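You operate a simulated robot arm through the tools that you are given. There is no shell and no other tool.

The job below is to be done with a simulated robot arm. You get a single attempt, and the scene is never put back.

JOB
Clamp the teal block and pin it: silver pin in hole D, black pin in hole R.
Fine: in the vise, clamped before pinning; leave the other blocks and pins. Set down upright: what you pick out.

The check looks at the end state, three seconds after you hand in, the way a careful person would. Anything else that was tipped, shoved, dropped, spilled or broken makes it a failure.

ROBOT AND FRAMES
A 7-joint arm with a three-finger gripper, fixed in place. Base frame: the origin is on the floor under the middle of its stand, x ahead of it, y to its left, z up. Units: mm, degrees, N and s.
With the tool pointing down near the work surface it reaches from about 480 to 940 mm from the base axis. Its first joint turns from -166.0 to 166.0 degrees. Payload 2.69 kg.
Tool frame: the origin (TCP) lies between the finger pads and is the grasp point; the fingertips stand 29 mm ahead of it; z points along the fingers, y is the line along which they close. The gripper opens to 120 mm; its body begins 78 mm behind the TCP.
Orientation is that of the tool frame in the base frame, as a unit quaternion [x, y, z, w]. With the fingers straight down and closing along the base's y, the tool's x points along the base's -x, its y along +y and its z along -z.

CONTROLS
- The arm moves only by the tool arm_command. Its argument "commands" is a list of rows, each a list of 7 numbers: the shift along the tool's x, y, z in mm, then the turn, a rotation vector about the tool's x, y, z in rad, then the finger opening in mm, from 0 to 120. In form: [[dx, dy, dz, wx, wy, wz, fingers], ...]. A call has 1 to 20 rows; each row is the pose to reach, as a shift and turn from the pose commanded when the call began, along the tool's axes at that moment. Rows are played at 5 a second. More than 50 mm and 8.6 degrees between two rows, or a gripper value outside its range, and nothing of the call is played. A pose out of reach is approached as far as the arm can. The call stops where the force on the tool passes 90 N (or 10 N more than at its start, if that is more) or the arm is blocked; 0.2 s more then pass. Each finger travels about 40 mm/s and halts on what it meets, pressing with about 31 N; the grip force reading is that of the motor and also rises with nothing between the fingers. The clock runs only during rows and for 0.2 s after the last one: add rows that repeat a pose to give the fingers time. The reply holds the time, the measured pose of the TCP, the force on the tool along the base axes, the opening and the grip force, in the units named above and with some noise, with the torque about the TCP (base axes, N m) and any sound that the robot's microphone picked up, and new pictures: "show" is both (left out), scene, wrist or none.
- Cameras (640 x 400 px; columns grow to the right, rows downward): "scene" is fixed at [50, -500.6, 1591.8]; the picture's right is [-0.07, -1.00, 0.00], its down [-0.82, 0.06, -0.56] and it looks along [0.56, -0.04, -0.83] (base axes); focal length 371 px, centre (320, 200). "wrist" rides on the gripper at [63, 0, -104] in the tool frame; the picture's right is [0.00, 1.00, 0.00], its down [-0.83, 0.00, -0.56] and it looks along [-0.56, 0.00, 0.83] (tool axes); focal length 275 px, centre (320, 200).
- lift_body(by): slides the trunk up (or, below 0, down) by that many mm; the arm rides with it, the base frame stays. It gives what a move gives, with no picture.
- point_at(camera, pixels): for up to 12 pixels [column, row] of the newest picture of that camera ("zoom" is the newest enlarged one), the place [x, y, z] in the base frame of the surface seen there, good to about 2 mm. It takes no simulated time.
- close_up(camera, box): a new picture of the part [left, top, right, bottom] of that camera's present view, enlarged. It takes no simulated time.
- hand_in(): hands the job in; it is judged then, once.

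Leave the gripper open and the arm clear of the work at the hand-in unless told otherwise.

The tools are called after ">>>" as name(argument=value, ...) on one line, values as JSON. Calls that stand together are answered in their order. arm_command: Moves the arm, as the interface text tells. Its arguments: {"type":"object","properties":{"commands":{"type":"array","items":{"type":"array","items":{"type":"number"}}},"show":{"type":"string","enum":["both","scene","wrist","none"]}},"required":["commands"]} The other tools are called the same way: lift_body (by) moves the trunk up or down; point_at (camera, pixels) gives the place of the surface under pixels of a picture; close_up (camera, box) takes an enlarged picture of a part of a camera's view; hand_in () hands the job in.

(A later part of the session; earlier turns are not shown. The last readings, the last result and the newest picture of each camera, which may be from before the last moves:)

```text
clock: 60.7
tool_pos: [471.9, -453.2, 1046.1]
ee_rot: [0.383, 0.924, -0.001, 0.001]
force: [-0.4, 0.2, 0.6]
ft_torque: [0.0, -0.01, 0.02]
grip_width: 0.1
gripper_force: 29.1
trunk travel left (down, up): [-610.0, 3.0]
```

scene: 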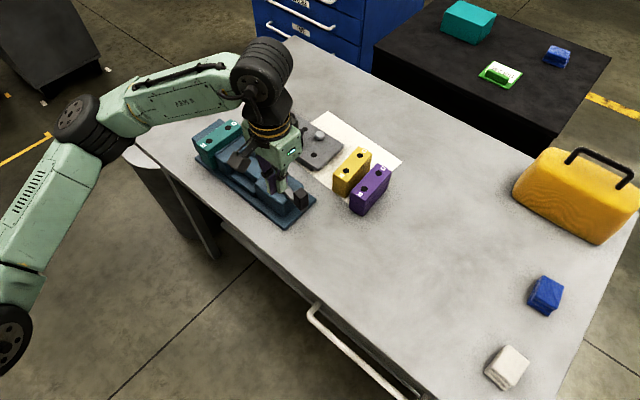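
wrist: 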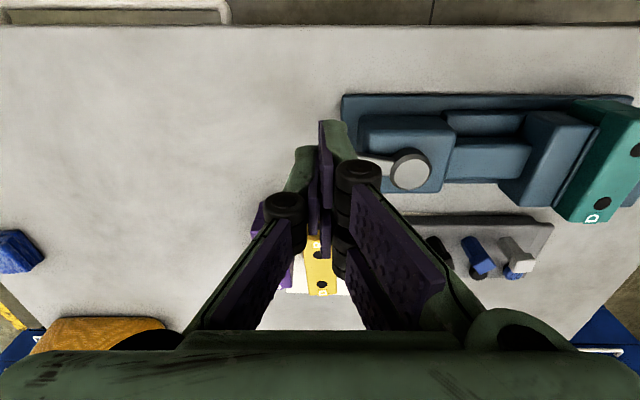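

Closed fingers are above the clockwise side of the knob. I'll shift 8 mm and descend to z≈928 beside it.

>>> arm_command(commands=[[0, -8, 30, 0, 0, 0, 0], [0, -8, 65, 0, 0, 0, 0], [0, -8, 95, 0, 0, 0, 0], [0, -8, 112, 0, 0, 0, 0], [0, -8, 118, 0, 0, 0, 0], [0, -8, 118, 0, 0, 0, 0]], show="both")

```text
clock: 62.1
tool_pos: [465.8, -458.6, 928.6]
ee_rot: [0.383, 0.924, 0.0, 0.001]
force: [1.1, -0.2, 0.1]
ft_torque: [-0.03, -0.02, 0.0]
grip_width: 0.2
gripper_force: 28.7
trunk travel left (down, up): [-610.0, 3.0]
```

scene: 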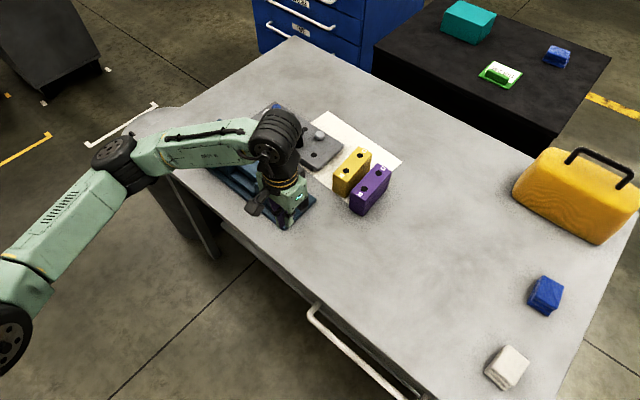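
wrist: 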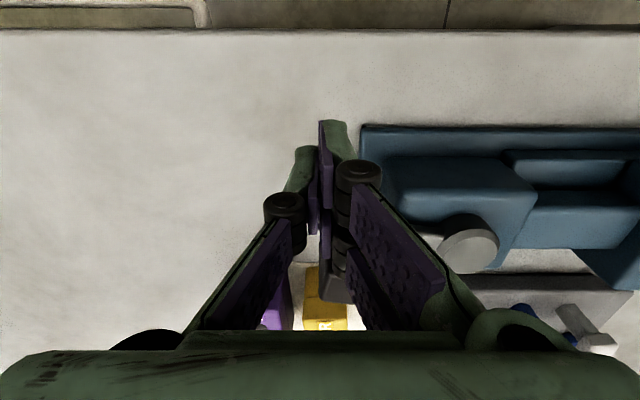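

The knob sits just beyond the fingers (dark, at (335,285)). I'll push along +v in small steps and watch the force.

>>> arm_command(commands=[[-4, 0, 0, 0, 0, 0, 0], [-8, 0, 0, 0, 0, 0, 0], [-12, 0, 0, 0, 0, 0, 0], [-15, 0, 0, 0, 0, 0, 0], [-17, 0, 0, 0, 0, 0, 0], [-17, 0, 0, 0, 0, 0, 0]], show="none")

```text
clock: 63.5
tool_pos: [479.2, -471.8, 928.1]
ee_rot: [0.384, 0.923, 0.0, 0.001]
force: [-0.3, -0.1, 0.2]
ft_torque: [-0.02, 0.0, 0.0]
grip_width: 0.0
gripper_force: 29.1
trunk travel left (down, up): [-610.0, 3.0]
```

>>> arm_command(commands=[[-3, 0, 0, 0, 0, 0, 0], [-6, 0, 0, 0, 0, 0, 0], [-9, 0, 0, 0, 0, 0, 0], [-12, 0, 0, 0, 0, 0, 0], [-12, 0, 0, 0, 0, 0, 0]], show="wrist")

```text
clock: 64.7
tool_pos: [482.1, -476.9, 927.6]
ee_rot: [0.386, 0.923, 0.003, -0.003]
force: [-36.9, 43.6, -15.5]
ft_torque: [0.2, -0.13, 0.31]
grip_width: 0.0
gripper_force: 28.9
trunk travel left (down, up): [-610.0, 3.0]
```

wrist: 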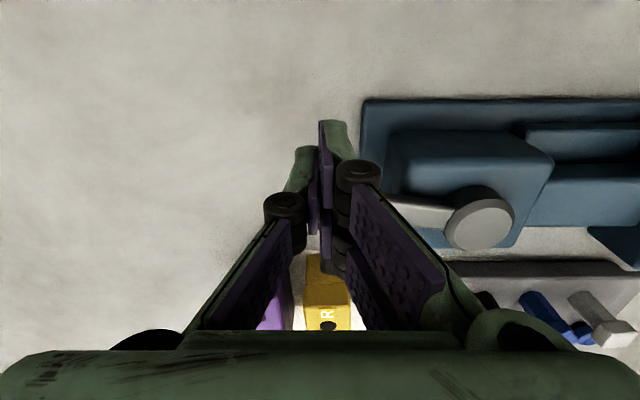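

57 N and the lever holds, so it is tight. I'll push a little more, to about 80 N, to be sure.

>>> arm_command(commands=[[-1.5, 0, 0, 0, 0, 0, 0], [-3, 0, 0, 0, 0, 0, 0], [-3, 0, 0, 0, 0, 0, 0]], show="none")

```text
clock: 65.5
tool_pos: [482.8, -475.7, 928.6]
ee_rot: [0.388, 0.922, 0.004, -0.007]
force: [-53.0, 60.4, -27.1]
ft_torque: [-0.07, 0.18, 0.38]
grip_width: 0.0
gripper_force: 28.4
trunk travel left (down, up): [-610.0, 3.0]
```

The lever holds against ~80 N, so the vise is tight. I'll back off the knob and rise.

>>> arm_command(commands=[[6, 0, 0, 0, 0, 0, 0], [14, 0, 0, 0, 0, 0, 0], [28, 0, 0, 0, 0, 0, 0], [34, 0, -20, 0, 0, 0, 10], [34, 0, -55, 0, 0, 0, 30], [34, 0, -95, 0, 0, 0, 50], [34, 0, -125, 0, 0, 0, 60], [34, 0, -125, 0, 0, 0, 60]], show="both")

>>> close_up(camera="scene", box=[180, 90, 350, 240])

```text
clock: 67.3
tool_pos: [464.6, -456.1, 1053.1]
ee_rot: [0.383, 0.924, -0.001, 0.001]
force: [0.9, -0.2, -0.8]
ft_torque: [0.01, 0.0, -0.01]
grip_width: 60.0
gripper_force: 0.0
trunk travel left (down, up): [-610.0, 3.0]
```

scene: 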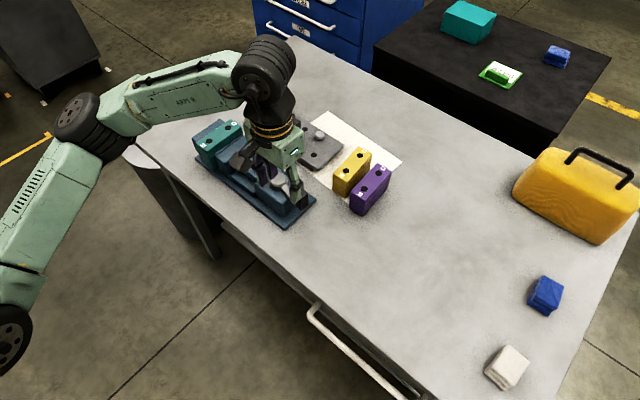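
wrist: 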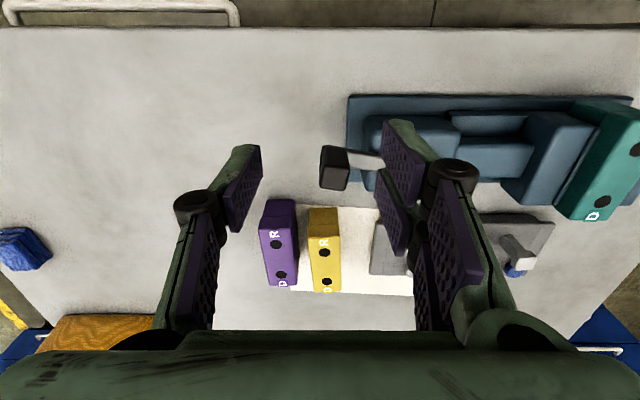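

```text
2.67 times, centred on (265, 165) of scene
```

zoom: 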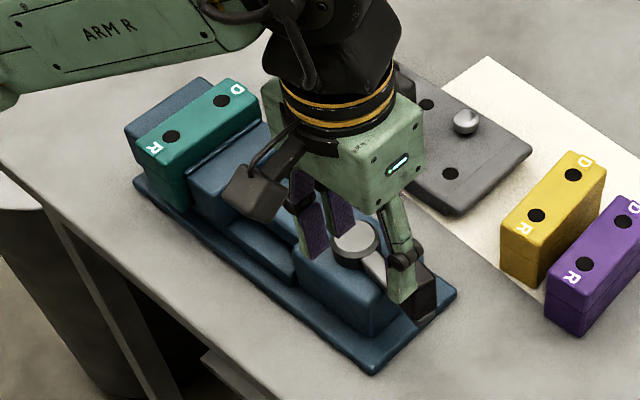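

The vise is clamped and the other items are untouched. Now the pins. I'll move to look at the rack from the vise side at z≈1000 and study the square-headed silver pin closely.

>>> arm_command(commands=[[-17, 33, 0, 0, 0, 0, 60], [-34, 67, 0, 0, 0, 0, 60], [-51, 100, 0, 0, 0, 0, 60], [-68, 134, 10, 0, 0, 0, 60], [-86, 167, 25, 0, 0, 0, 60], [-103, 200, 40, 0, 0, 0, 60], [-120, 234, 53, 0, 0, 0, 60], [-120, 234, 53, 0, 0, 0, 60]], show="both")

>>> close_up(camera="wrist", box=[230, 80, 400, 260])

```text
clock: 69.1
tool_pos: [717.5, -377.9, 999.8]
ee_rot: [0.384, 0.923, -0.001, 0.0]
force: [0.6, -1.1, -0.2]
ft_torque: [0.02, -0.01, 0.02]
grip_width: 60.1
gripper_force: 0.1
trunk travel left (down, up): [-610.0, 3.0]
```

scene: 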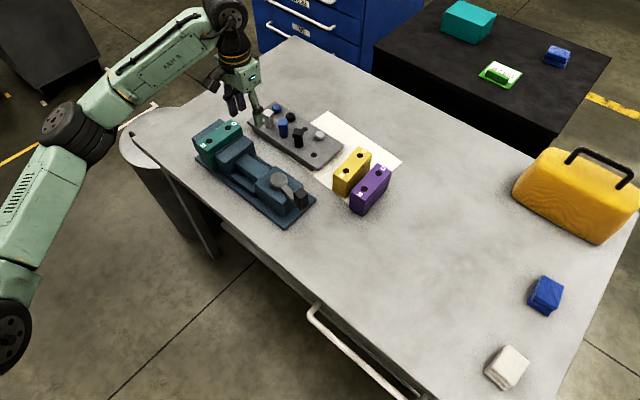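
wrist: 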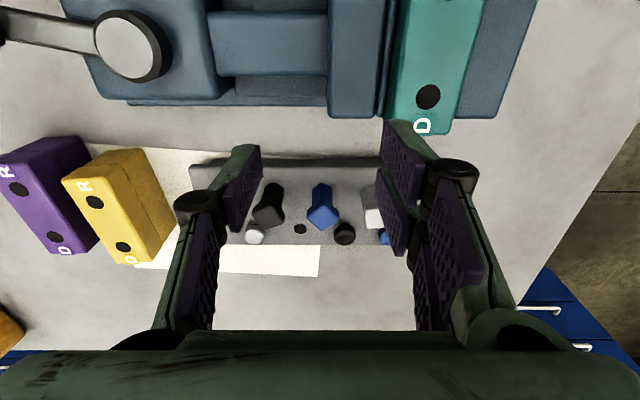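

```text
2.22 times, centred on (315, 170) of wrist
```

zoom: 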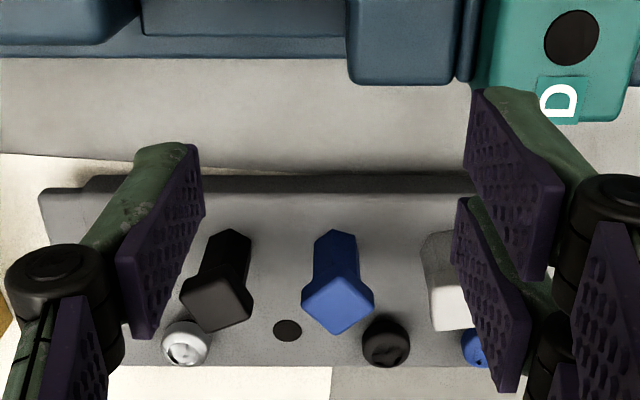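

The pin heads are turned differently: silver looks about square to the rack, blue is a diamond, and black is about 30° off. I'll shift 58 mm sideways to see the silver pin's head squarely.

>>> arm_command(commands=[[0, 29, 0, 0, 0, 0, 60], [0, 58, 0, 0, 0, 0, 60], [0, 58, 0, 0, 0, 0, 60]], show="wrist")

>>> close_up(camera="wrist", box=[260, 150, 400, 260])

```text
clock: 69.9
tool_pos: [758.3, -336.4, 1000.2]
ee_rot: [0.383, 0.924, 0.0, 0.001]
force: [0.2, 0.2, -0.2]
ft_torque: [0.01, 0.01, -0.04]
grip_width: 60.0
gripper_force: 0.1
trunk travel left (down, up): [-610.0, 3.0]
```

wrist: 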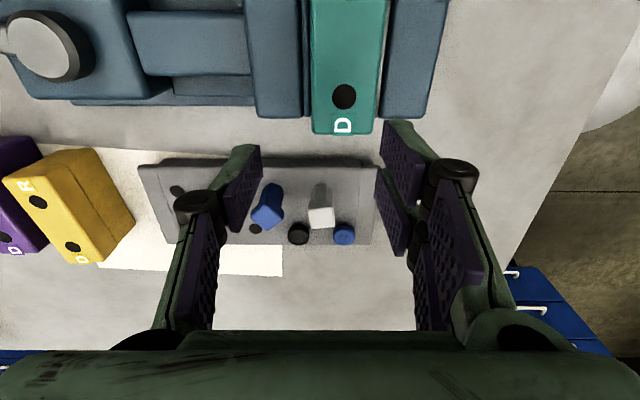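

```text
3.64 times, centred on (330, 205) of wrist
```

zoom: 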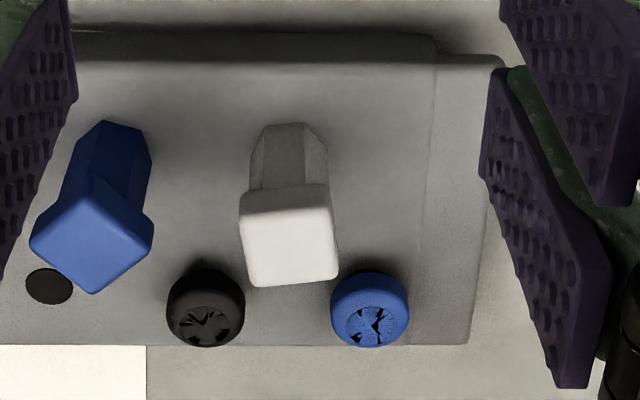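

The round ones clearly have cross recesses, so they are screws. The silver pin's square head is nearly aligned with the tool. I'll measure its head corners and the neighbouring blue pin.

>>> point_at(camera="zoom", pixels=[[246, 228], [330, 220], [256, 280], [335, 275], [290, 252], [288, 160], [40, 240], [145, 230], [95, 285], [92, 190], [290, 190], [252, 165]])

```text
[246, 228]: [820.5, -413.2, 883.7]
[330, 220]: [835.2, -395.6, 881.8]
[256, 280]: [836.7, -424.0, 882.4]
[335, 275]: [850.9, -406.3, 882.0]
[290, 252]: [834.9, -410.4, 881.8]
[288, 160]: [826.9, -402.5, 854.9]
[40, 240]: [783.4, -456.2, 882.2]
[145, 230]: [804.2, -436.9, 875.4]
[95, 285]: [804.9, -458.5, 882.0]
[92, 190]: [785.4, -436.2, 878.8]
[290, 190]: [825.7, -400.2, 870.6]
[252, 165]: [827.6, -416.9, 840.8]
```

The silver head centre is (835.8,-409.8), turned about 7° from the vise axis, with the head top at 883. Its neighbour's corner is ~39 mm away, so I'll use a 36 mm opening. First I'll turn the tool 7° to match, then tilt 10° for reach while moving out above the pin at z≈935.

>>> arm_command(commands=[[0, 0, 0, 0, 0, -0.06, 45], [0, 0, 0, 0, 0, -0.12, 36], [0, 0, 0, 0, 0, -0.12, 36]], show="none")

>>> arm_command(commands=[[0, 0, 0, 0, -0.087, 0, 36], [0, 0, 0, 0, -0.175, 0, 36], [-27, -2.5, 16, 0, -0.175, 0, 36], [-53, -5, 32, 0, -0.175, 0, 36], [-80, -7.5, 48, 0, -0.175, 0, 36], [-106.3, -10, 65, 0, -0.175, 0, 36], [-106.3, -10, 65, 0, -0.175, 0, 36]], show="both")

>>> close_up(camera="wrist", box=[220, 60, 420, 280])

```text
clock: 70.7
tool_pos: [756.2, -335.4, 1000.8]
ee_rot: [0.326, 0.945, 0.0, 0.001]
force: [0.7, -0.5, -1.0]
ft_torque: [0.01, 0.0, 0.0]
grip_width: 35.9
gripper_force: 0.0
trunk travel left (down, up): [-610.0, 3.0]
```

```text
clock: 72.3
tool_pos: [834.4, -409.6, 934.7]
ee_rot: [0.326, 0.941, -0.029, 0.082]
force: [-0.4, 0.0, 0.2]
ft_torque: [0.01, -0.02, 0.01]
grip_width: 36.1
gripper_force: 0.1
trunk travel left (down, up): [-610.0, 3.0]
```

scene: 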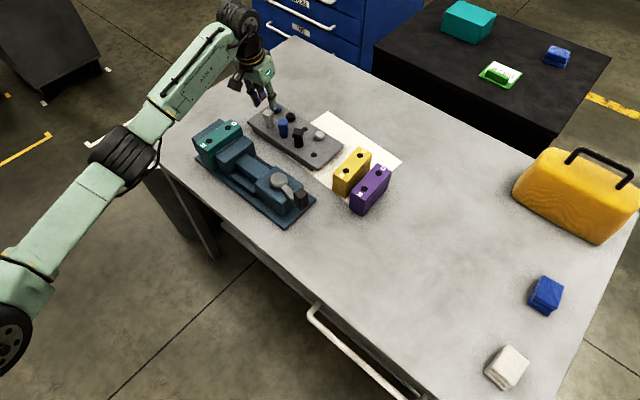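
wrist: 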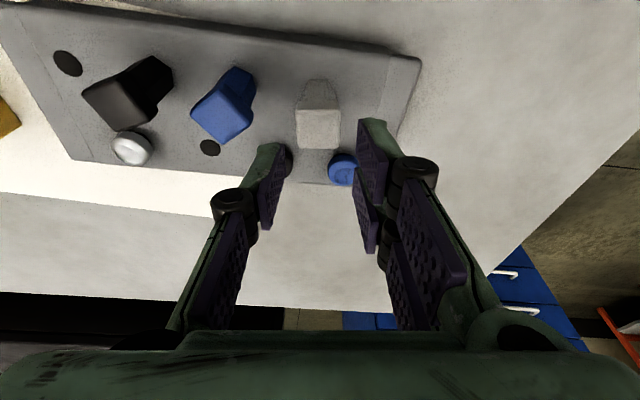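

```text
1.82 times, centred on (320, 170) of wrist
```

zoom: 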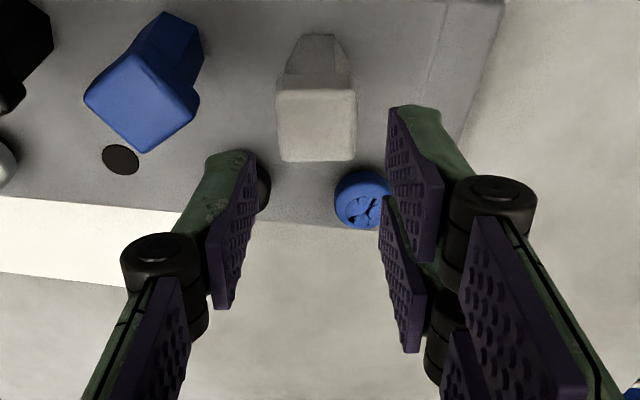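

The head is square to the fingers and centred (col ≈317 of 320). I'll descend 27 mm with a 1 mm correction and check clearances.

>>> arm_command(commands=[[2.3, -0.5, 13, 0, 0, 0, 36], [4.7, -1, 26.6, 0, 0, 0, 36], [4.7, -1, 26.6, 0, 0, 0, 36]], show="both")

>>> close_up(camera="scene", box=[240, 70, 340, 170])

>>> close_up(camera="wrist", box=[180, 60, 420, 280])

```text
clock: 73.1
tool_pos: [833.8, -411.2, 908.6]
ee_rot: [0.326, 0.941, -0.029, 0.083]
force: [0.1, 0.0, 0.8]
ft_torque: [0.0, 0.03, 0.01]
grip_width: 35.8
gripper_force: 0.0
trunk travel left (down, up): [-610.0, 3.0]
```

scene: 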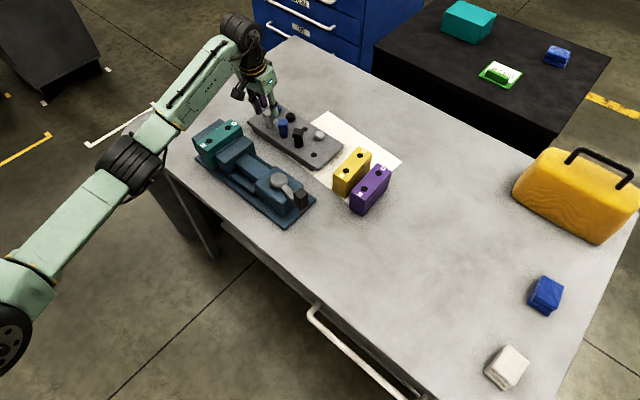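
wrist: 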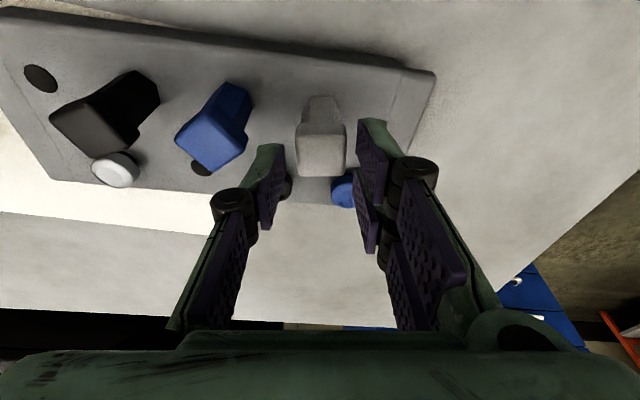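

```text
4.00 times, centred on (290, 120) of scene
```

zoom: 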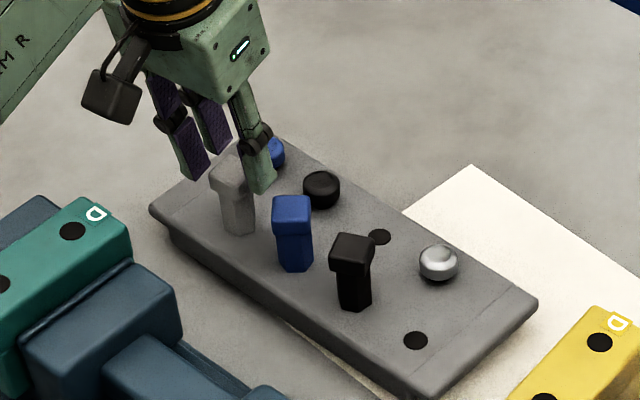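

```text
1.82 times, centred on (300, 170) of wrist
```

zoom: 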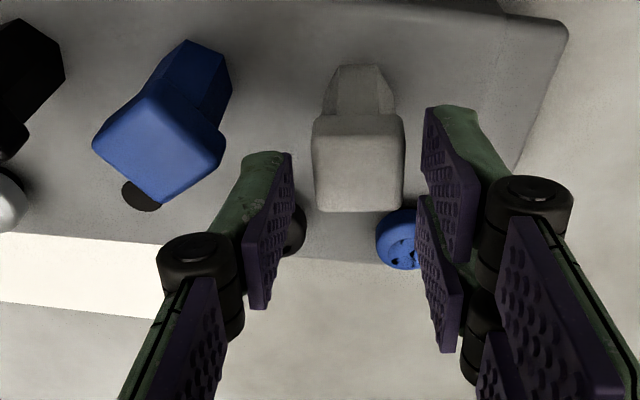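

Clearances look fine. I'll descend the remaining 24 mm to z≈884.5.

>>> arm_command(commands=[[1.4, 0, 8, 0, 0, 0, 36], [2.8, 0, 16, 0, 0, 0, 36], [4.2, 0, 24, 0, 0, 0, 36], [4.2, 0, 24, 0, 0, 0, 36]], show="both")

>>> close_up(camera="scene", box=[240, 70, 340, 170])

>>> close_up(camera="wrist", box=[180, 60, 420, 280])

```text
clock: 74.1
tool_pos: [833.3, -411.8, 884.3]
ee_rot: [0.325, 0.941, -0.029, 0.084]
force: [0.3, 0.6, 0.8]
ft_torque: [0.0, 0.01, 0.03]
grip_width: 35.9
gripper_force: 0.1
trunk travel left (down, up): [-610.0, 3.0]
```

scene: 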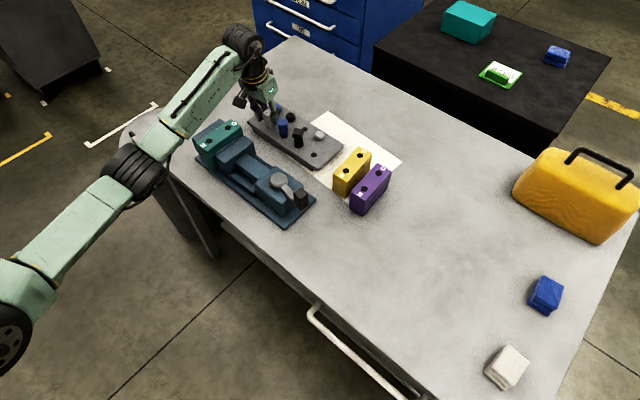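
wrist: 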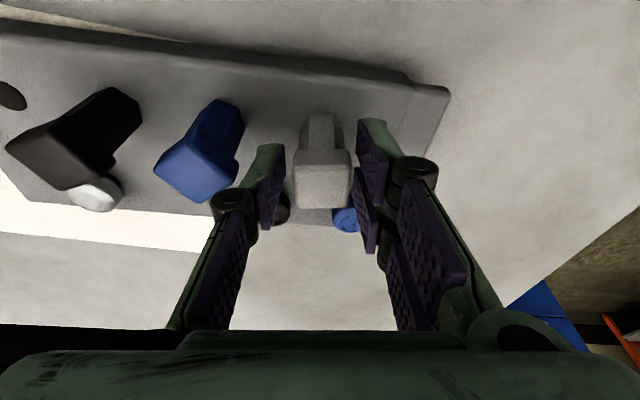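

```text
4.00 times, centred on (290, 120) of scene
```

zoom: 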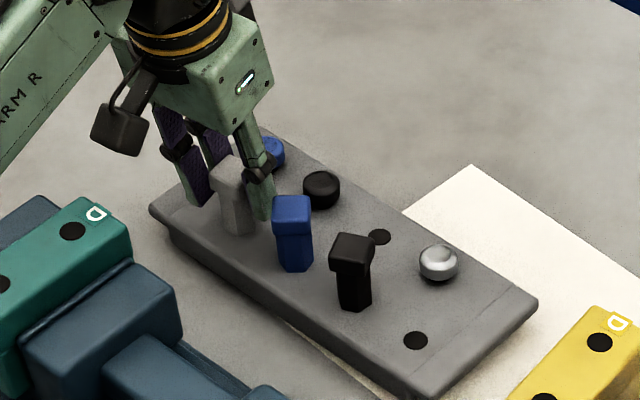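

```text
1.82 times, centred on (300, 170) of wrist
```

zoom: 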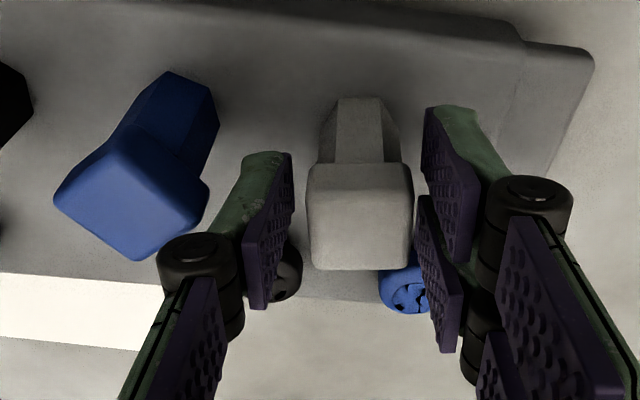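

The silver head sits between the pads. Closing now.

>>> arm_command(commands=[[0, 0, 0, 0, 0, 0, 30], [0, 0, 0, 0, 0, 0, 20], [0, 0, 0, 0, 0, 0, 15], [0, 0, 0, 0, 0, 0, 15], [0, 0, 0, 0, 0, 0, 15]], show="wrist")

```text
clock: 75.3
tool_pos: [833.0, -410.6, 883.5]
ee_rot: [0.326, 0.941, -0.029, 0.083]
force: [0.3, -0.6, 0.8]
ft_torque: [0.0, -0.01, 0.02]
grip_width: 24.6
gripper_force: 30.5
trunk travel left (down, up): [-610.0, 3.0]
```

wrist: 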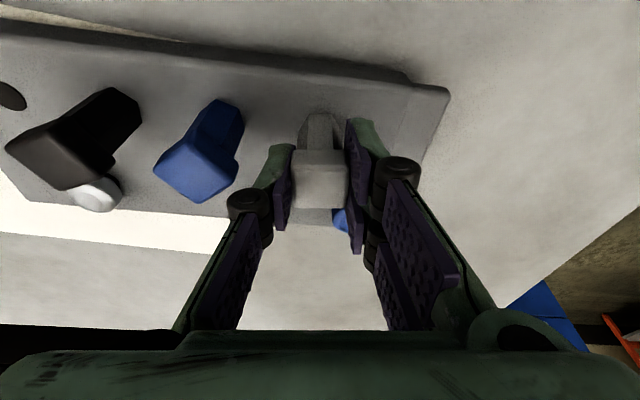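

Gripped at 24.6 mm with no side force. I'll lift straight up 46 mm.

>>> arm_command(commands=[[-1.0, 0, -5.9, 0, 0, 0, 15], [-2.6, 0, -14.8, 0, 0, 0, 15], [-4.3, 0, -24.6, 0, 0, 0, 15], [-6.1, 0, -34.5, 0, 0, 0, 15], [-8.0, 0, -45.3, 0, 0, 0, 15], [-8.0, 0, -45.3, 0, 0, 0, 15]], show="both")

>>> close_up(camera="scene", box=[220, 60, 340, 170])

```text
clock: 76.7
tool_pos: [834.0, -410.0, 930.5]
ee_rot: [0.326, 0.941, -0.029, 0.084]
force: [-0.4, -0.2, -2.6]
ft_torque: [0.02, 0.02, 0.01]
grip_width: 24.5
gripper_force: 31.1
trunk travel left (down, up): [-610.0, 3.0]
```

scene: 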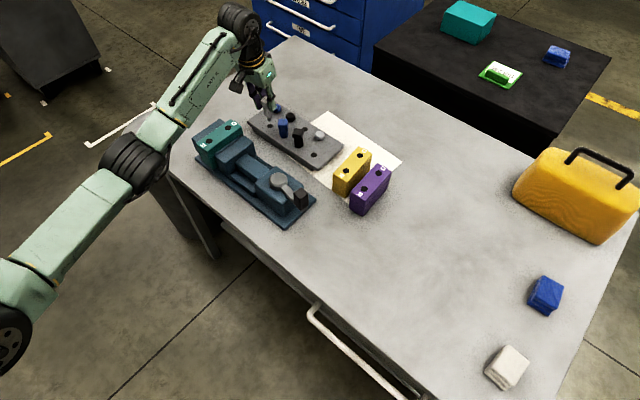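
wrist: 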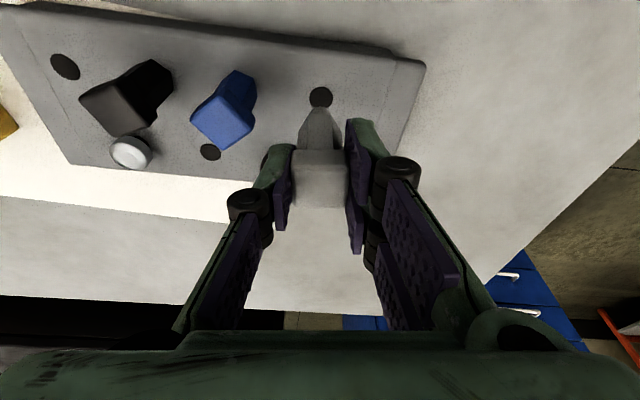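

```text
3.64 times, centred on (280, 115) of scene
```

zoom: 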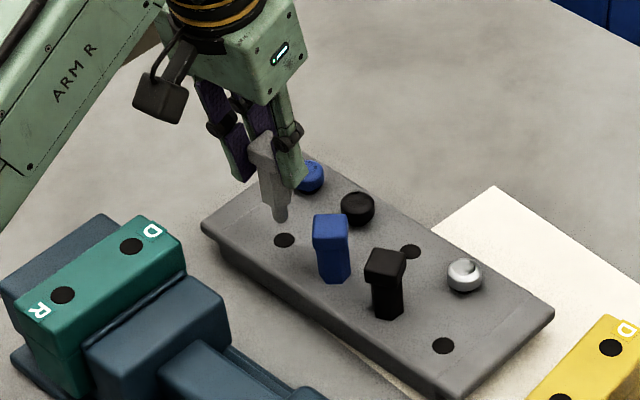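

The pin is out. It has a round shank with a tapered tip, visible at (280,215) in the zoom. I'll measure its tip and body to know the shank length and check it is upright.

>>> point_at(camera="zoom", pixels=[[280, 219], [279, 210], [278, 200], [275, 190], [268, 165], [284, 240], [262, 140], [131, 246], [62, 295]])

>>> close_up(camera="scene", box=[265, 95, 315, 135])

```text
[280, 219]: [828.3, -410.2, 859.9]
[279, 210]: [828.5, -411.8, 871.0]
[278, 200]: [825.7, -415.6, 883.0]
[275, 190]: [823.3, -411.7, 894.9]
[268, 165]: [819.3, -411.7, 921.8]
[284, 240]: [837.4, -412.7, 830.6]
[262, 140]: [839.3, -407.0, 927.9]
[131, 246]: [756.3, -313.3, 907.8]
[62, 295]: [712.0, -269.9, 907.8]
```

```text
10.00 times, centred on (290, 115) of scene
```

zoom: 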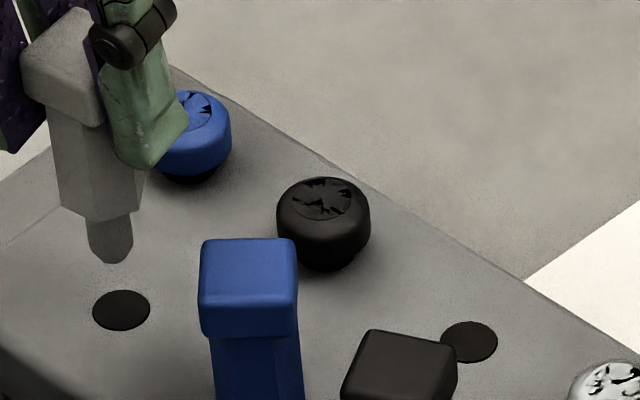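

The shank is ≈18 mm long and ≈12.6 mm thick, and the hole is ≈16.3 mm, so I have about ±1.8 mm of play. Hole D is at about (756.3,-312.6) and R at about (712.3,-268.3). I'll carry the silver pin, rising as I go, to about 18 mm above hole D.

>>> arm_command(commands=[[14.7, 4.2, -22.9, 0, 0, 0, 15], [34.5, 9.8, -51.8, 0, 0, 0, 15], [60.4, 16.7, -81.9, 0, 0, 0, 15], [84.6, 22.3, -86.2, 0, 0, 0, 15], [108.8, 27.9, -90.5, 0, 0, 0, 15], [108.8, 27.9, -90.5, 0, 0, 0, 15]], show="both")

>>> close_up(camera="scene", box=[200, 90, 260, 140])

>>> close_up(camera="wrist", box=[240, 60, 400, 220])

```text
clock: 78.1
tool_pos: [753.4, -311.4, 1000.6]
ee_rot: [0.325, 0.942, -0.029, 0.083]
force: [-0.5, 0.2, -0.1]
ft_torque: [0.01, -0.02, -0.01]
grip_width: 24.6
gripper_force: 31.0
trunk travel left (down, up): [-610.0, 3.0]
```

scene: 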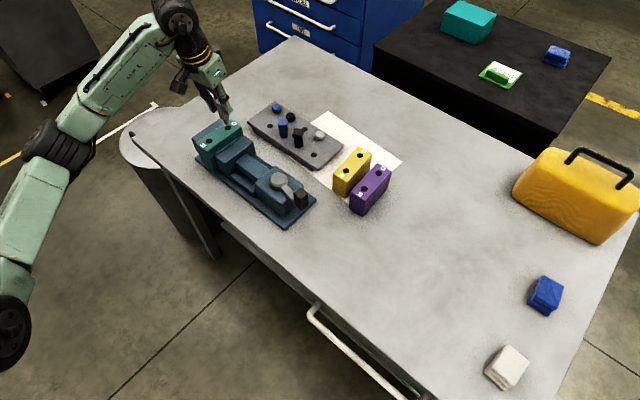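
wrist: 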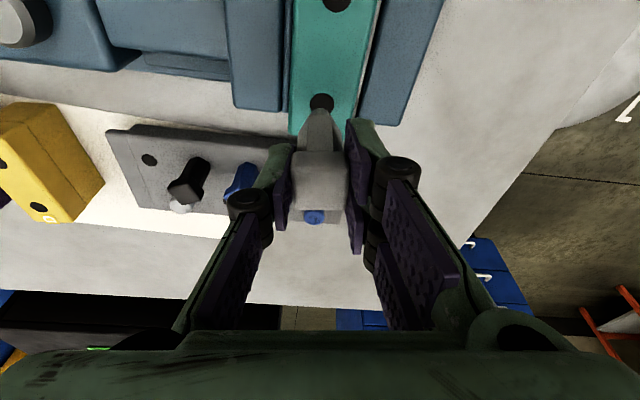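

```text
8.00 times, centred on (230, 115) of scene
```

zoom: 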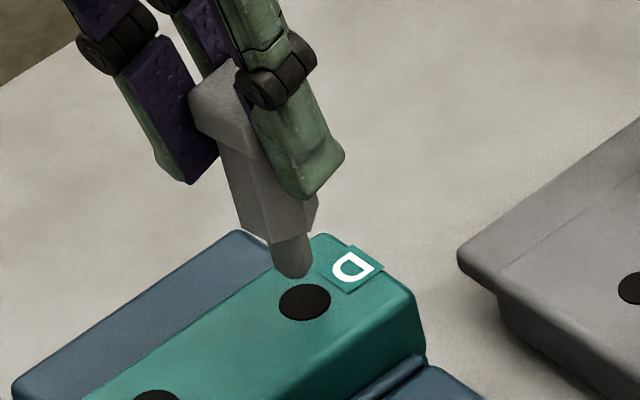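

```text
2.50 times, centred on (320, 140) of wrist
```

zoom: 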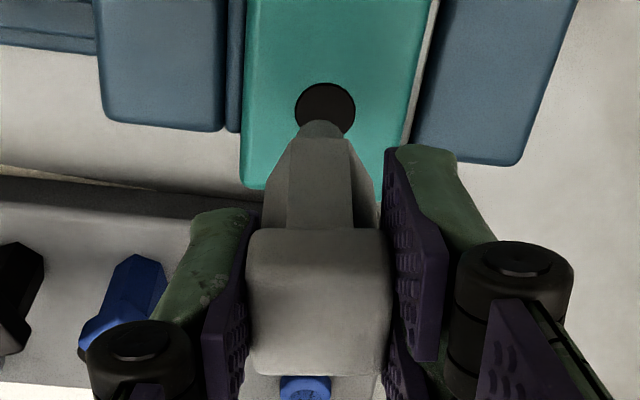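

The pin is upright and nearly above hole D. In the wrist view the hole is at col 326 and the shank at col 321, so it needs about +1.4 mm sideways. I'll measure the shank tip and hole in the scene view for the other direction.

>>> close_up(camera="scene", box=[220, 100, 250, 135])

```text
11.43 times, centred on (235, 118) of scene
```

zoom: 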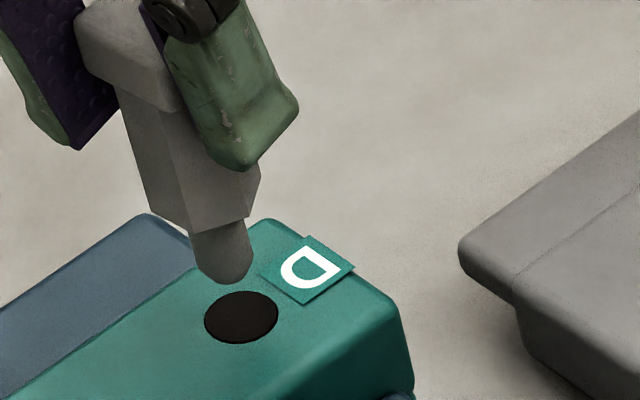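

>>> point_at(camera="zoom", pixels=[[241, 317], [206, 318], [277, 315], [241, 292], [241, 342], [228, 270], [222, 255], [218, 245], [225, 281], [205, 260], [245, 255]])

```text
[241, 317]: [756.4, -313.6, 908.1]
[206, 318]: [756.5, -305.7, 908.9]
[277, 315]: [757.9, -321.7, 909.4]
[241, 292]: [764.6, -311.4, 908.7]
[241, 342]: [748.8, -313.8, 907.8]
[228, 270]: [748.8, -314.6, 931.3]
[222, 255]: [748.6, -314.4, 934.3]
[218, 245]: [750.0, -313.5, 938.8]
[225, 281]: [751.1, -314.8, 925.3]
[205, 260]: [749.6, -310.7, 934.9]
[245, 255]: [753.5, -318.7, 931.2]
```

The pin axis is about (754.5,-313.2) and the hole centre (756.6,-313.5), so I need a ~2 mm shift. I'll apply it and lower 14 mm to just above the hole, then check again.

>>> arm_command(commands=[[-1.77, 1.2, 0.3, 0, 0, 0, 15], [-0.5, 1.2, 7.2, 0, 0, 0, 15], [0.68, 1.2, 14.1, 0, 0, 0, 15], [0.68, 1.2, 14.1, 0, 0, 0, 15]], show="both")

>>> close_up(camera="wrist", box=[260, 60, 380, 180])

>>> close_up(camera="scene", box=[220, 100, 250, 135])

```text
clock: 79.1
tool_pos: [756.9, -312.5, 986.7]
ee_rot: [0.326, 0.941, -0.028, 0.083]
force: [-1.3, -1.3, -1.3]
ft_torque: [0.03, -0.02, -0.04]
grip_width: 24.4
gripper_force: 30.9
trunk travel left (down, up): [-610.0, 3.0]
```

scene: 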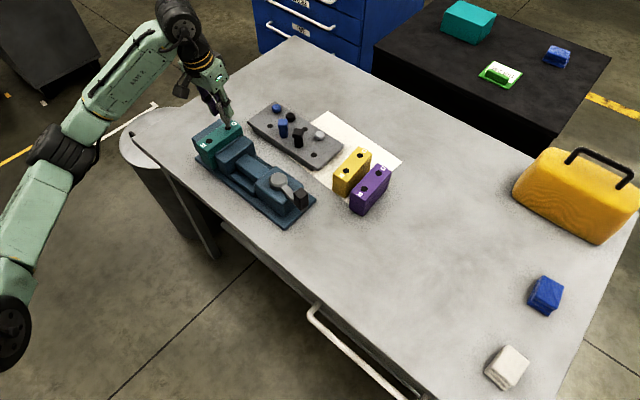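
wrist: 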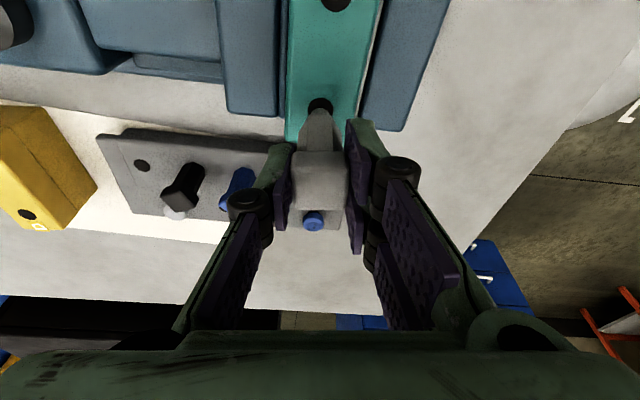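

```text
3.33 times, centred on (320, 120) of wrist
```

zoom: 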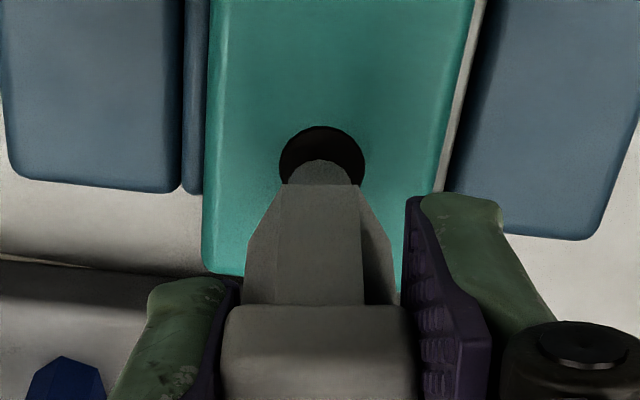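

```text
11.43 times, centred on (235, 118) of scene
```

zoom: 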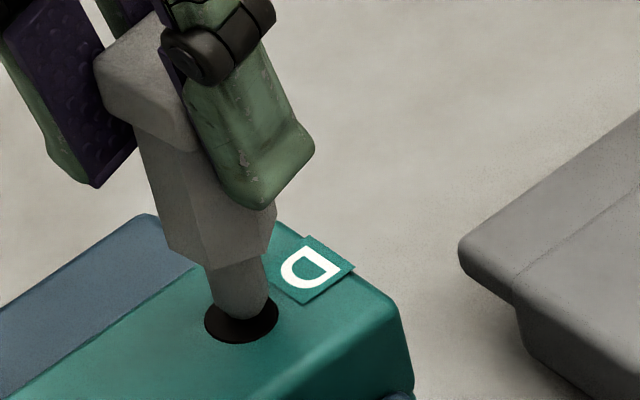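

Well centred in both views. I'll lower the pin into the hole in small steps, watching the force.

>>> arm_command(commands=[[0.5, 0, 3, 0, 0, 0, 15], [1.05, 0, 5.9, 0, 0, 0, 15], [1.6, 0, 8.9, 0, 0, 0, 15], [2.1, 0, 11.8, 0, 0, 0, 15], [2.1, 0, 11.8, 0, 0, 0, 15]], show="none")

>>> close_up(camera="scene", box=[220, 100, 250, 135])

```text
clock: 80.3
tool_pos: [756.3, -312.7, 972.7]
ee_rot: [0.326, 0.941, -0.029, 0.084]
force: [-0.1, -0.3, -1.0]
ft_torque: [-0.02, -0.04, 0.02]
grip_width: 24.7
gripper_force: 31.1
trunk travel left (down, up): [-610.0, 3.0]
```

```text
11.43 times, centred on (235, 118) of scene
```

zoom: 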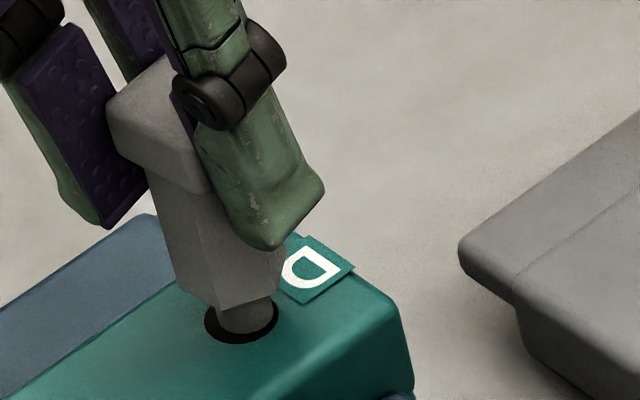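

It is going in cleanly with no force. About 9 mm more to seat the collar.

>>> arm_command(commands=[[0.5, 0, 3, 0, 0, 0, 15], [0.95, 0, 5.4, 0, 0, 0, 15], [1.3, 0, 7.4, 0, 0, 0, 15], [1.45, 0, 8.3, 0, 0, 0, 15], [1.45, 0, 8.3, 0, 0, 0, 15]], show="none")

>>> close_up(camera="scene", box=[220, 100, 250, 135])

```text
clock: 81.5
tool_pos: [756.6, -312.1, 964.6]
ee_rot: [0.326, 0.941, -0.029, 0.083]
force: [-1.1, 1.0, -0.8]
ft_torque: [0.01, -0.01, 0.02]
grip_width: 24.4
gripper_force: 31.2
trunk travel left (down, up): [-610.0, 3.0]
```

```text
11.43 times, centred on (235, 118) of scene
```

zoom: 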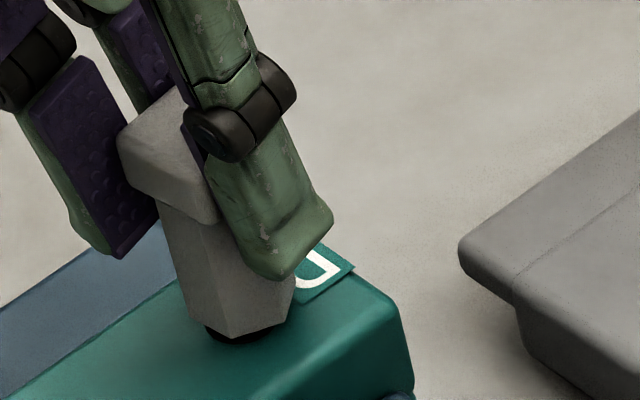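

Almost seated. A few half-millimetre steps until the collar touches.

>>> arm_command(commands=[[0.13, 0, 0.7, 0, 0, 0, 15], [0.25, 0, 1.4, 0, 0, 0, 15], [0.35, 0, 2.0, 0, 0, 0, 15], [0.35, 0, 2.0, 0, 0, 0, 15]], show="none")

```text
clock: 82.5
tool_pos: [755.6, -311.9, 963.9]
ee_rot: [0.326, 0.941, -0.029, 0.083]
force: [-0.6, 0.4, -1.5]
ft_torque: [0.01, -0.01, 0.01]
grip_width: 24.4
gripper_force: 31.0
trunk travel left (down, up): [-610.0, 3.0]
```

>>> arm_command(commands=[[0.09, 0, 0.5, 0, 0, 0, 15], [0.17, 0, 1.0, 0, 0, 0, 15], [0.17, 0, 1.0, 0, 0, 0, 15]], show="none")

>>> close_up(camera="scene", box=[220, 100, 250, 135])

```text
clock: 83.3
tool_pos: [756.8, -312.3, 962.8]
ee_rot: [0.326, 0.941, -0.029, 0.083]
force: [1.1, -0.5, -0.8]
ft_torque: [-0.02, 0.03, 0.01]
grip_width: 24.7
gripper_force: 31.2
trunk travel left (down, up): [-610.0, 3.0]
```

```text
11.43 times, centred on (235, 118) of scene
```

zoom: 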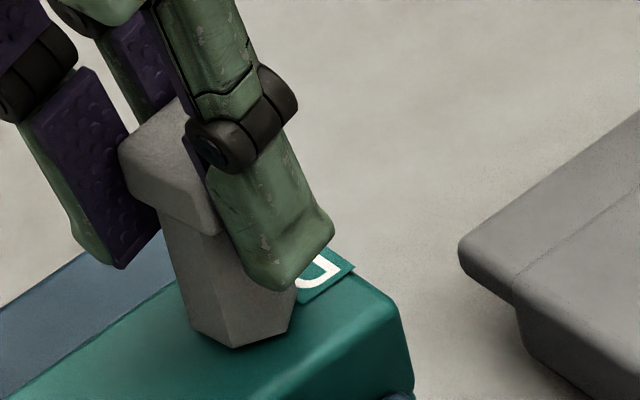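

The collar appears flush with the block top. One or two more half-millimetre steps to confirm contact.

>>> arm_command(commands=[[0.09, 0, 0.5, 0, 0, 0, 15], [0.17, 0, 1.0, 0, 0, 0, 15], [0.17, 0, 1.0, 0, 0, 0, 15]], show="none")

```text
clock: 84.1
tool_pos: [757.6, -312.0, 961.4]
ee_rot: [0.326, 0.941, -0.029, 0.084]
force: [0.9, -0.2, -0.7]
ft_torque: [0.0, -0.01, -0.04]
grip_width: 24.5
gripper_force: 30.7
trunk travel left (down, up): [-610.0, 3.0]
```

>>> arm_command(commands=[[0.09, 0, 0.5, 0, 0, 0, 15], [0.17, 0, 1.0, 0, 0, 0, 15], [0.17, 0, 1.0, 0, 0, 0, 15]], show="wrist")

>>> close_up(camera="scene", box=[220, 100, 250, 135])

```text
clock: 84.9
tool_pos: [755.9, -312.8, 960.3]
ee_rot: [0.327, 0.941, -0.028, 0.083]
force: [0.1, 0.4, -0.6]
ft_torque: [0.03, 0.01, -0.01]
grip_width: 24.6
gripper_force: 30.7
trunk travel left (down, up): [-610.0, 3.0]
```

wrist: 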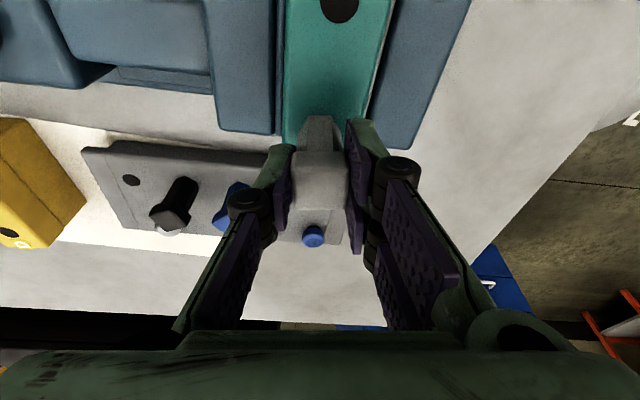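

```text
11.43 times, centred on (235, 118) of scene
```

zoom: 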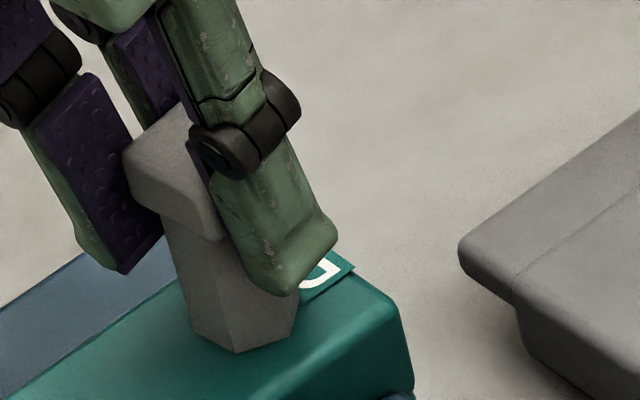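

>>> arm_command(commands=[[0.09, 0, 0.5, 0, 0, 0, 15], [0.17, 0, 1.0, 0, 0, 0, 15], [0.26, 0, 1.5, 0, 0, 0, 15], [0.26, 0, 1.5, 0, 0, 0, 15]], show="none")

```text
clock: 85.9
tool_pos: [756.6, -311.9, 960.1]
ee_rot: [0.326, 0.941, -0.03, 0.084]
force: [0.2, -0.6, 6.1]
ft_torque: [0.05, -0.04, 0.0]
grip_width: 24.5
gripper_force: 31.3
trunk travel left (down, up): [-610.0, 3.0]
```

Contact (+6 N): the collar is seated on the block. I'll release and rise straight up.

>>> arm_command(commands=[[0, 0, 0, 0, 0, 0, 30], [0, 0, 0, 0, 0, 0, 40], [0, 0, 0, 0, 0, 0, 40], [-1.75, 0, -9.9, 0, 0, 0, 40], [-5.2, 0, -29.6, 0, 0, 0, 40], [-10.5, 0, -59, 0, 0, 0, 40], [-10.5, 0, -59, 0, 0, 0, 40]], show="both")

>>> close_up(camera="scene", box=[190, 90, 270, 160])

```text
clock: 87.5
tool_pos: [756.3, -313.3, 1019.0]
ee_rot: [0.326, 0.941, -0.029, 0.083]
force: [0.2, -0.8, -0.8]
ft_torque: [-0.03, -0.02, 0.02]
grip_width: 40.1
gripper_force: 0.0
trunk travel left (down, up): [-610.0, 3.0]
```

scene: 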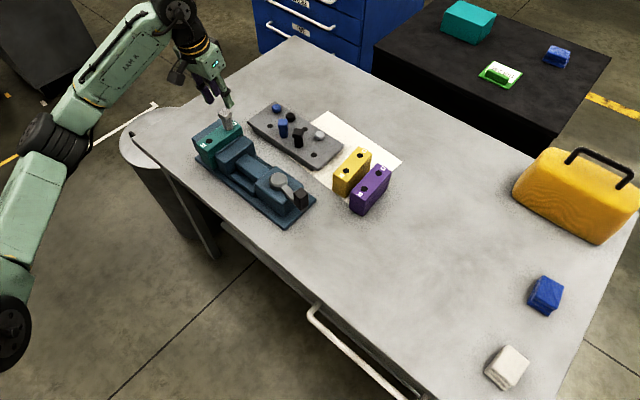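
wrist: 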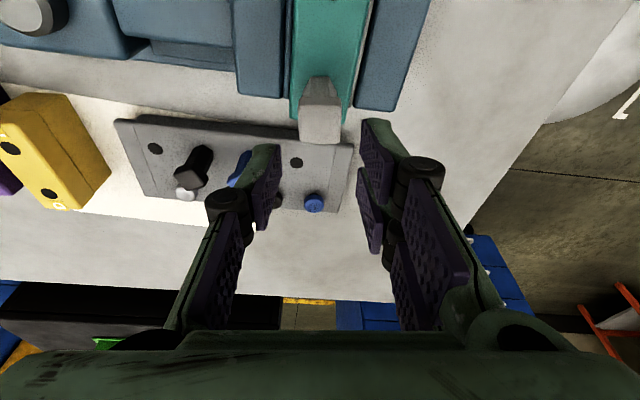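

```text
5.71 times, centred on (230, 125) of scene
```

zoom: 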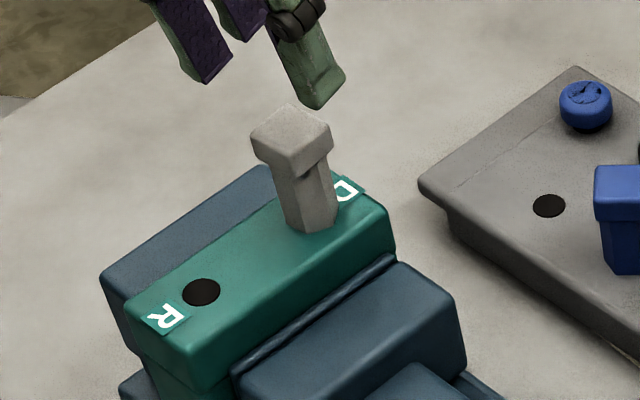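

The silver pin stands upright in hole D. Next is the black pin. I'll move sideways, staying high, to look at it.

>>> arm_command(commands=[[0, -30, 0, 0, 0, 0, 50], [0, -62, 0, 0, 0, 0, 60], [0, -95, 5, 0, 0, 0, 60], [0.2, -128, 19, 0, 0, 0, 60], [0.2, -128, 19, 0, 0, 0, 60]], show="wrist")

>>> close_up(camera="wrist", box=[250, 100, 390, 230])

```text
clock: 88.7
tool_pos: [678.4, -416.1, 999.5]
ee_rot: [0.326, 0.941, -0.029, 0.084]
force: [-0.5, 0.0, -0.6]
ft_torque: [0.03, 0.0, 0.02]
grip_width: 60.0
gripper_force: 0.1
trunk travel left (down, up): [-610.0, 3.0]
```

wrist: 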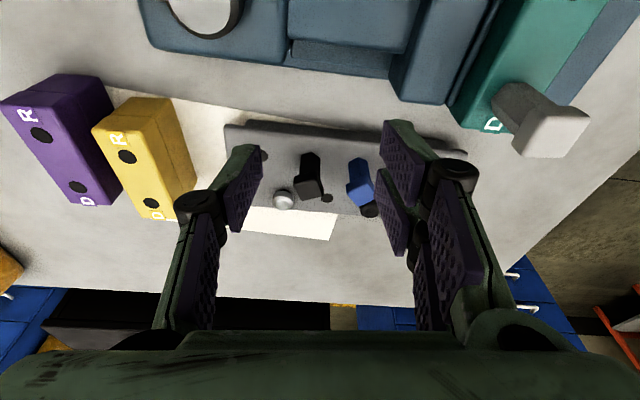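

```text
3.08 times, centred on (320, 165) of wrist
```

zoom: 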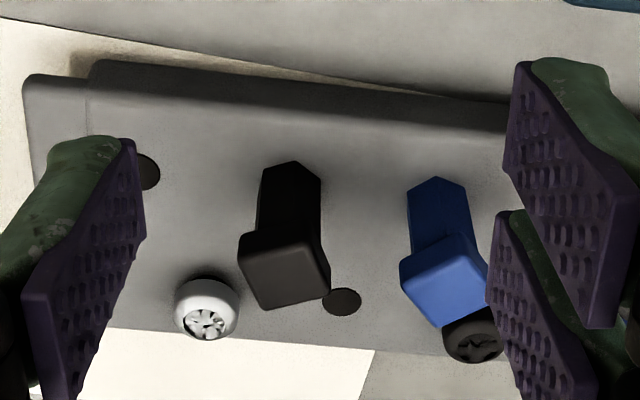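

I'll measure the black pin's head corners (zoom (244,252), (310,240), (328,288), (262,308)) and the blue pin next to it.

>>> point_at(camera="zoom", pixels=[[246, 254], [308, 246], [324, 288], [264, 304], [285, 274], [290, 210], [404, 284], [470, 262], [436, 318], [488, 300], [206, 300], [342, 300]])

```text
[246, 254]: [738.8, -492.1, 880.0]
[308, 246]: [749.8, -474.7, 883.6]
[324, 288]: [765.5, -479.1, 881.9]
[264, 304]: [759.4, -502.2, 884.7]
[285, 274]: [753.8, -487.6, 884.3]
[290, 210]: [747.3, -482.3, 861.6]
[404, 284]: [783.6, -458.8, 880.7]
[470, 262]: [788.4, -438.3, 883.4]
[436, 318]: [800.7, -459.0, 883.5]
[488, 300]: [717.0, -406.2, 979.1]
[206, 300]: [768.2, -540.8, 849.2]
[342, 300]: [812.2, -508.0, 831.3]
```

The black head is centred near (755.6,-489.6), turned about 22° from the rack. The blue pin is close on one side. I'll use a compromise yaw, 5° more than now, with a 35 mm opening, which leaves about 5 mm to the blue pin, and let the fingers square the pin as they close. Moving above it to z≈935.

>>> arm_command(commands=[[-23.3, -2.5, 20.5, -0.0038, 0, -0.0214, 50], [-46.6, -5.1, 41, -0.0076, 0, -0.0429, 40], [-69.9, -7.6, 61.6, -0.0114, 0, -0.0643, 35], [-93.2, -10.2, 82.1, -0.0152, 0, -0.0857, 35], [-93.2, -10.2, 82.1, -0.0152, 0, -0.0857, 35]], show="both")

>>> close_up(camera="wrist", box=[200, 60, 440, 280])

```text
clock: 89.9
tool_pos: [758.1, -488.2, 936.5]
ee_rot: [0.284, 0.955, -0.025, 0.085]
force: [-0.7, 0.5, -0.2]
ft_torque: [-0.01, 0.02, -0.01]
grip_width: 34.9
gripper_force: 0.0
trunk travel left (down, up): [-610.0, 3.0]
```

scene: 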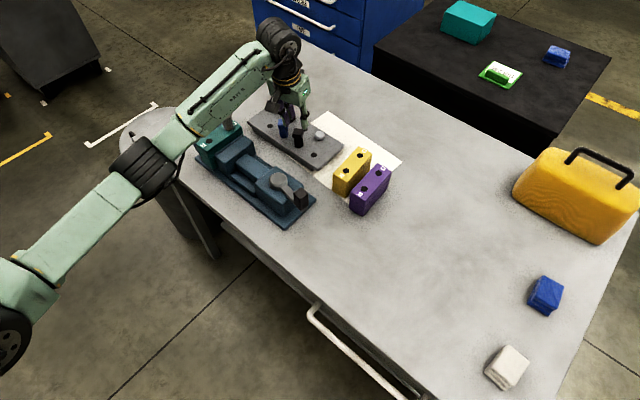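
wrist: 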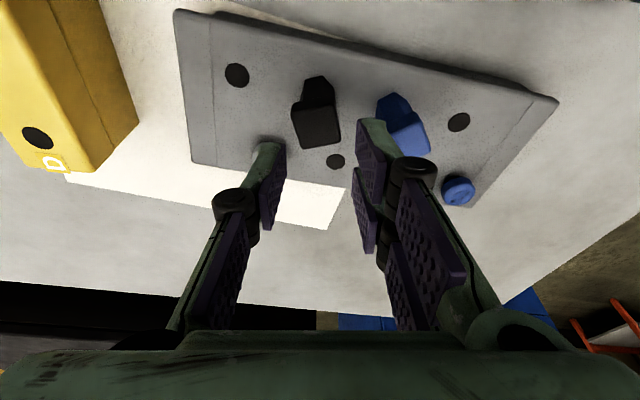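

```text
1.82 times, centred on (320, 170) of wrist
```

zoom: 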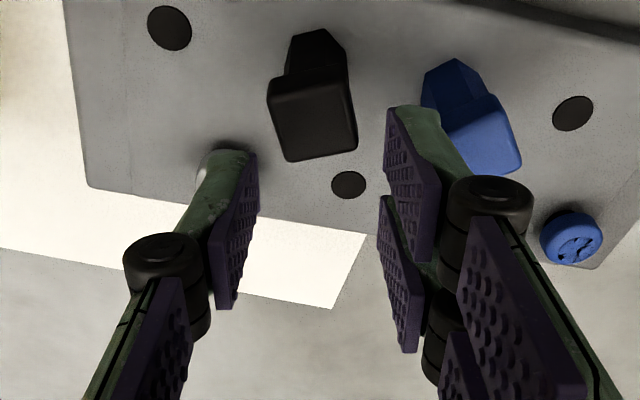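

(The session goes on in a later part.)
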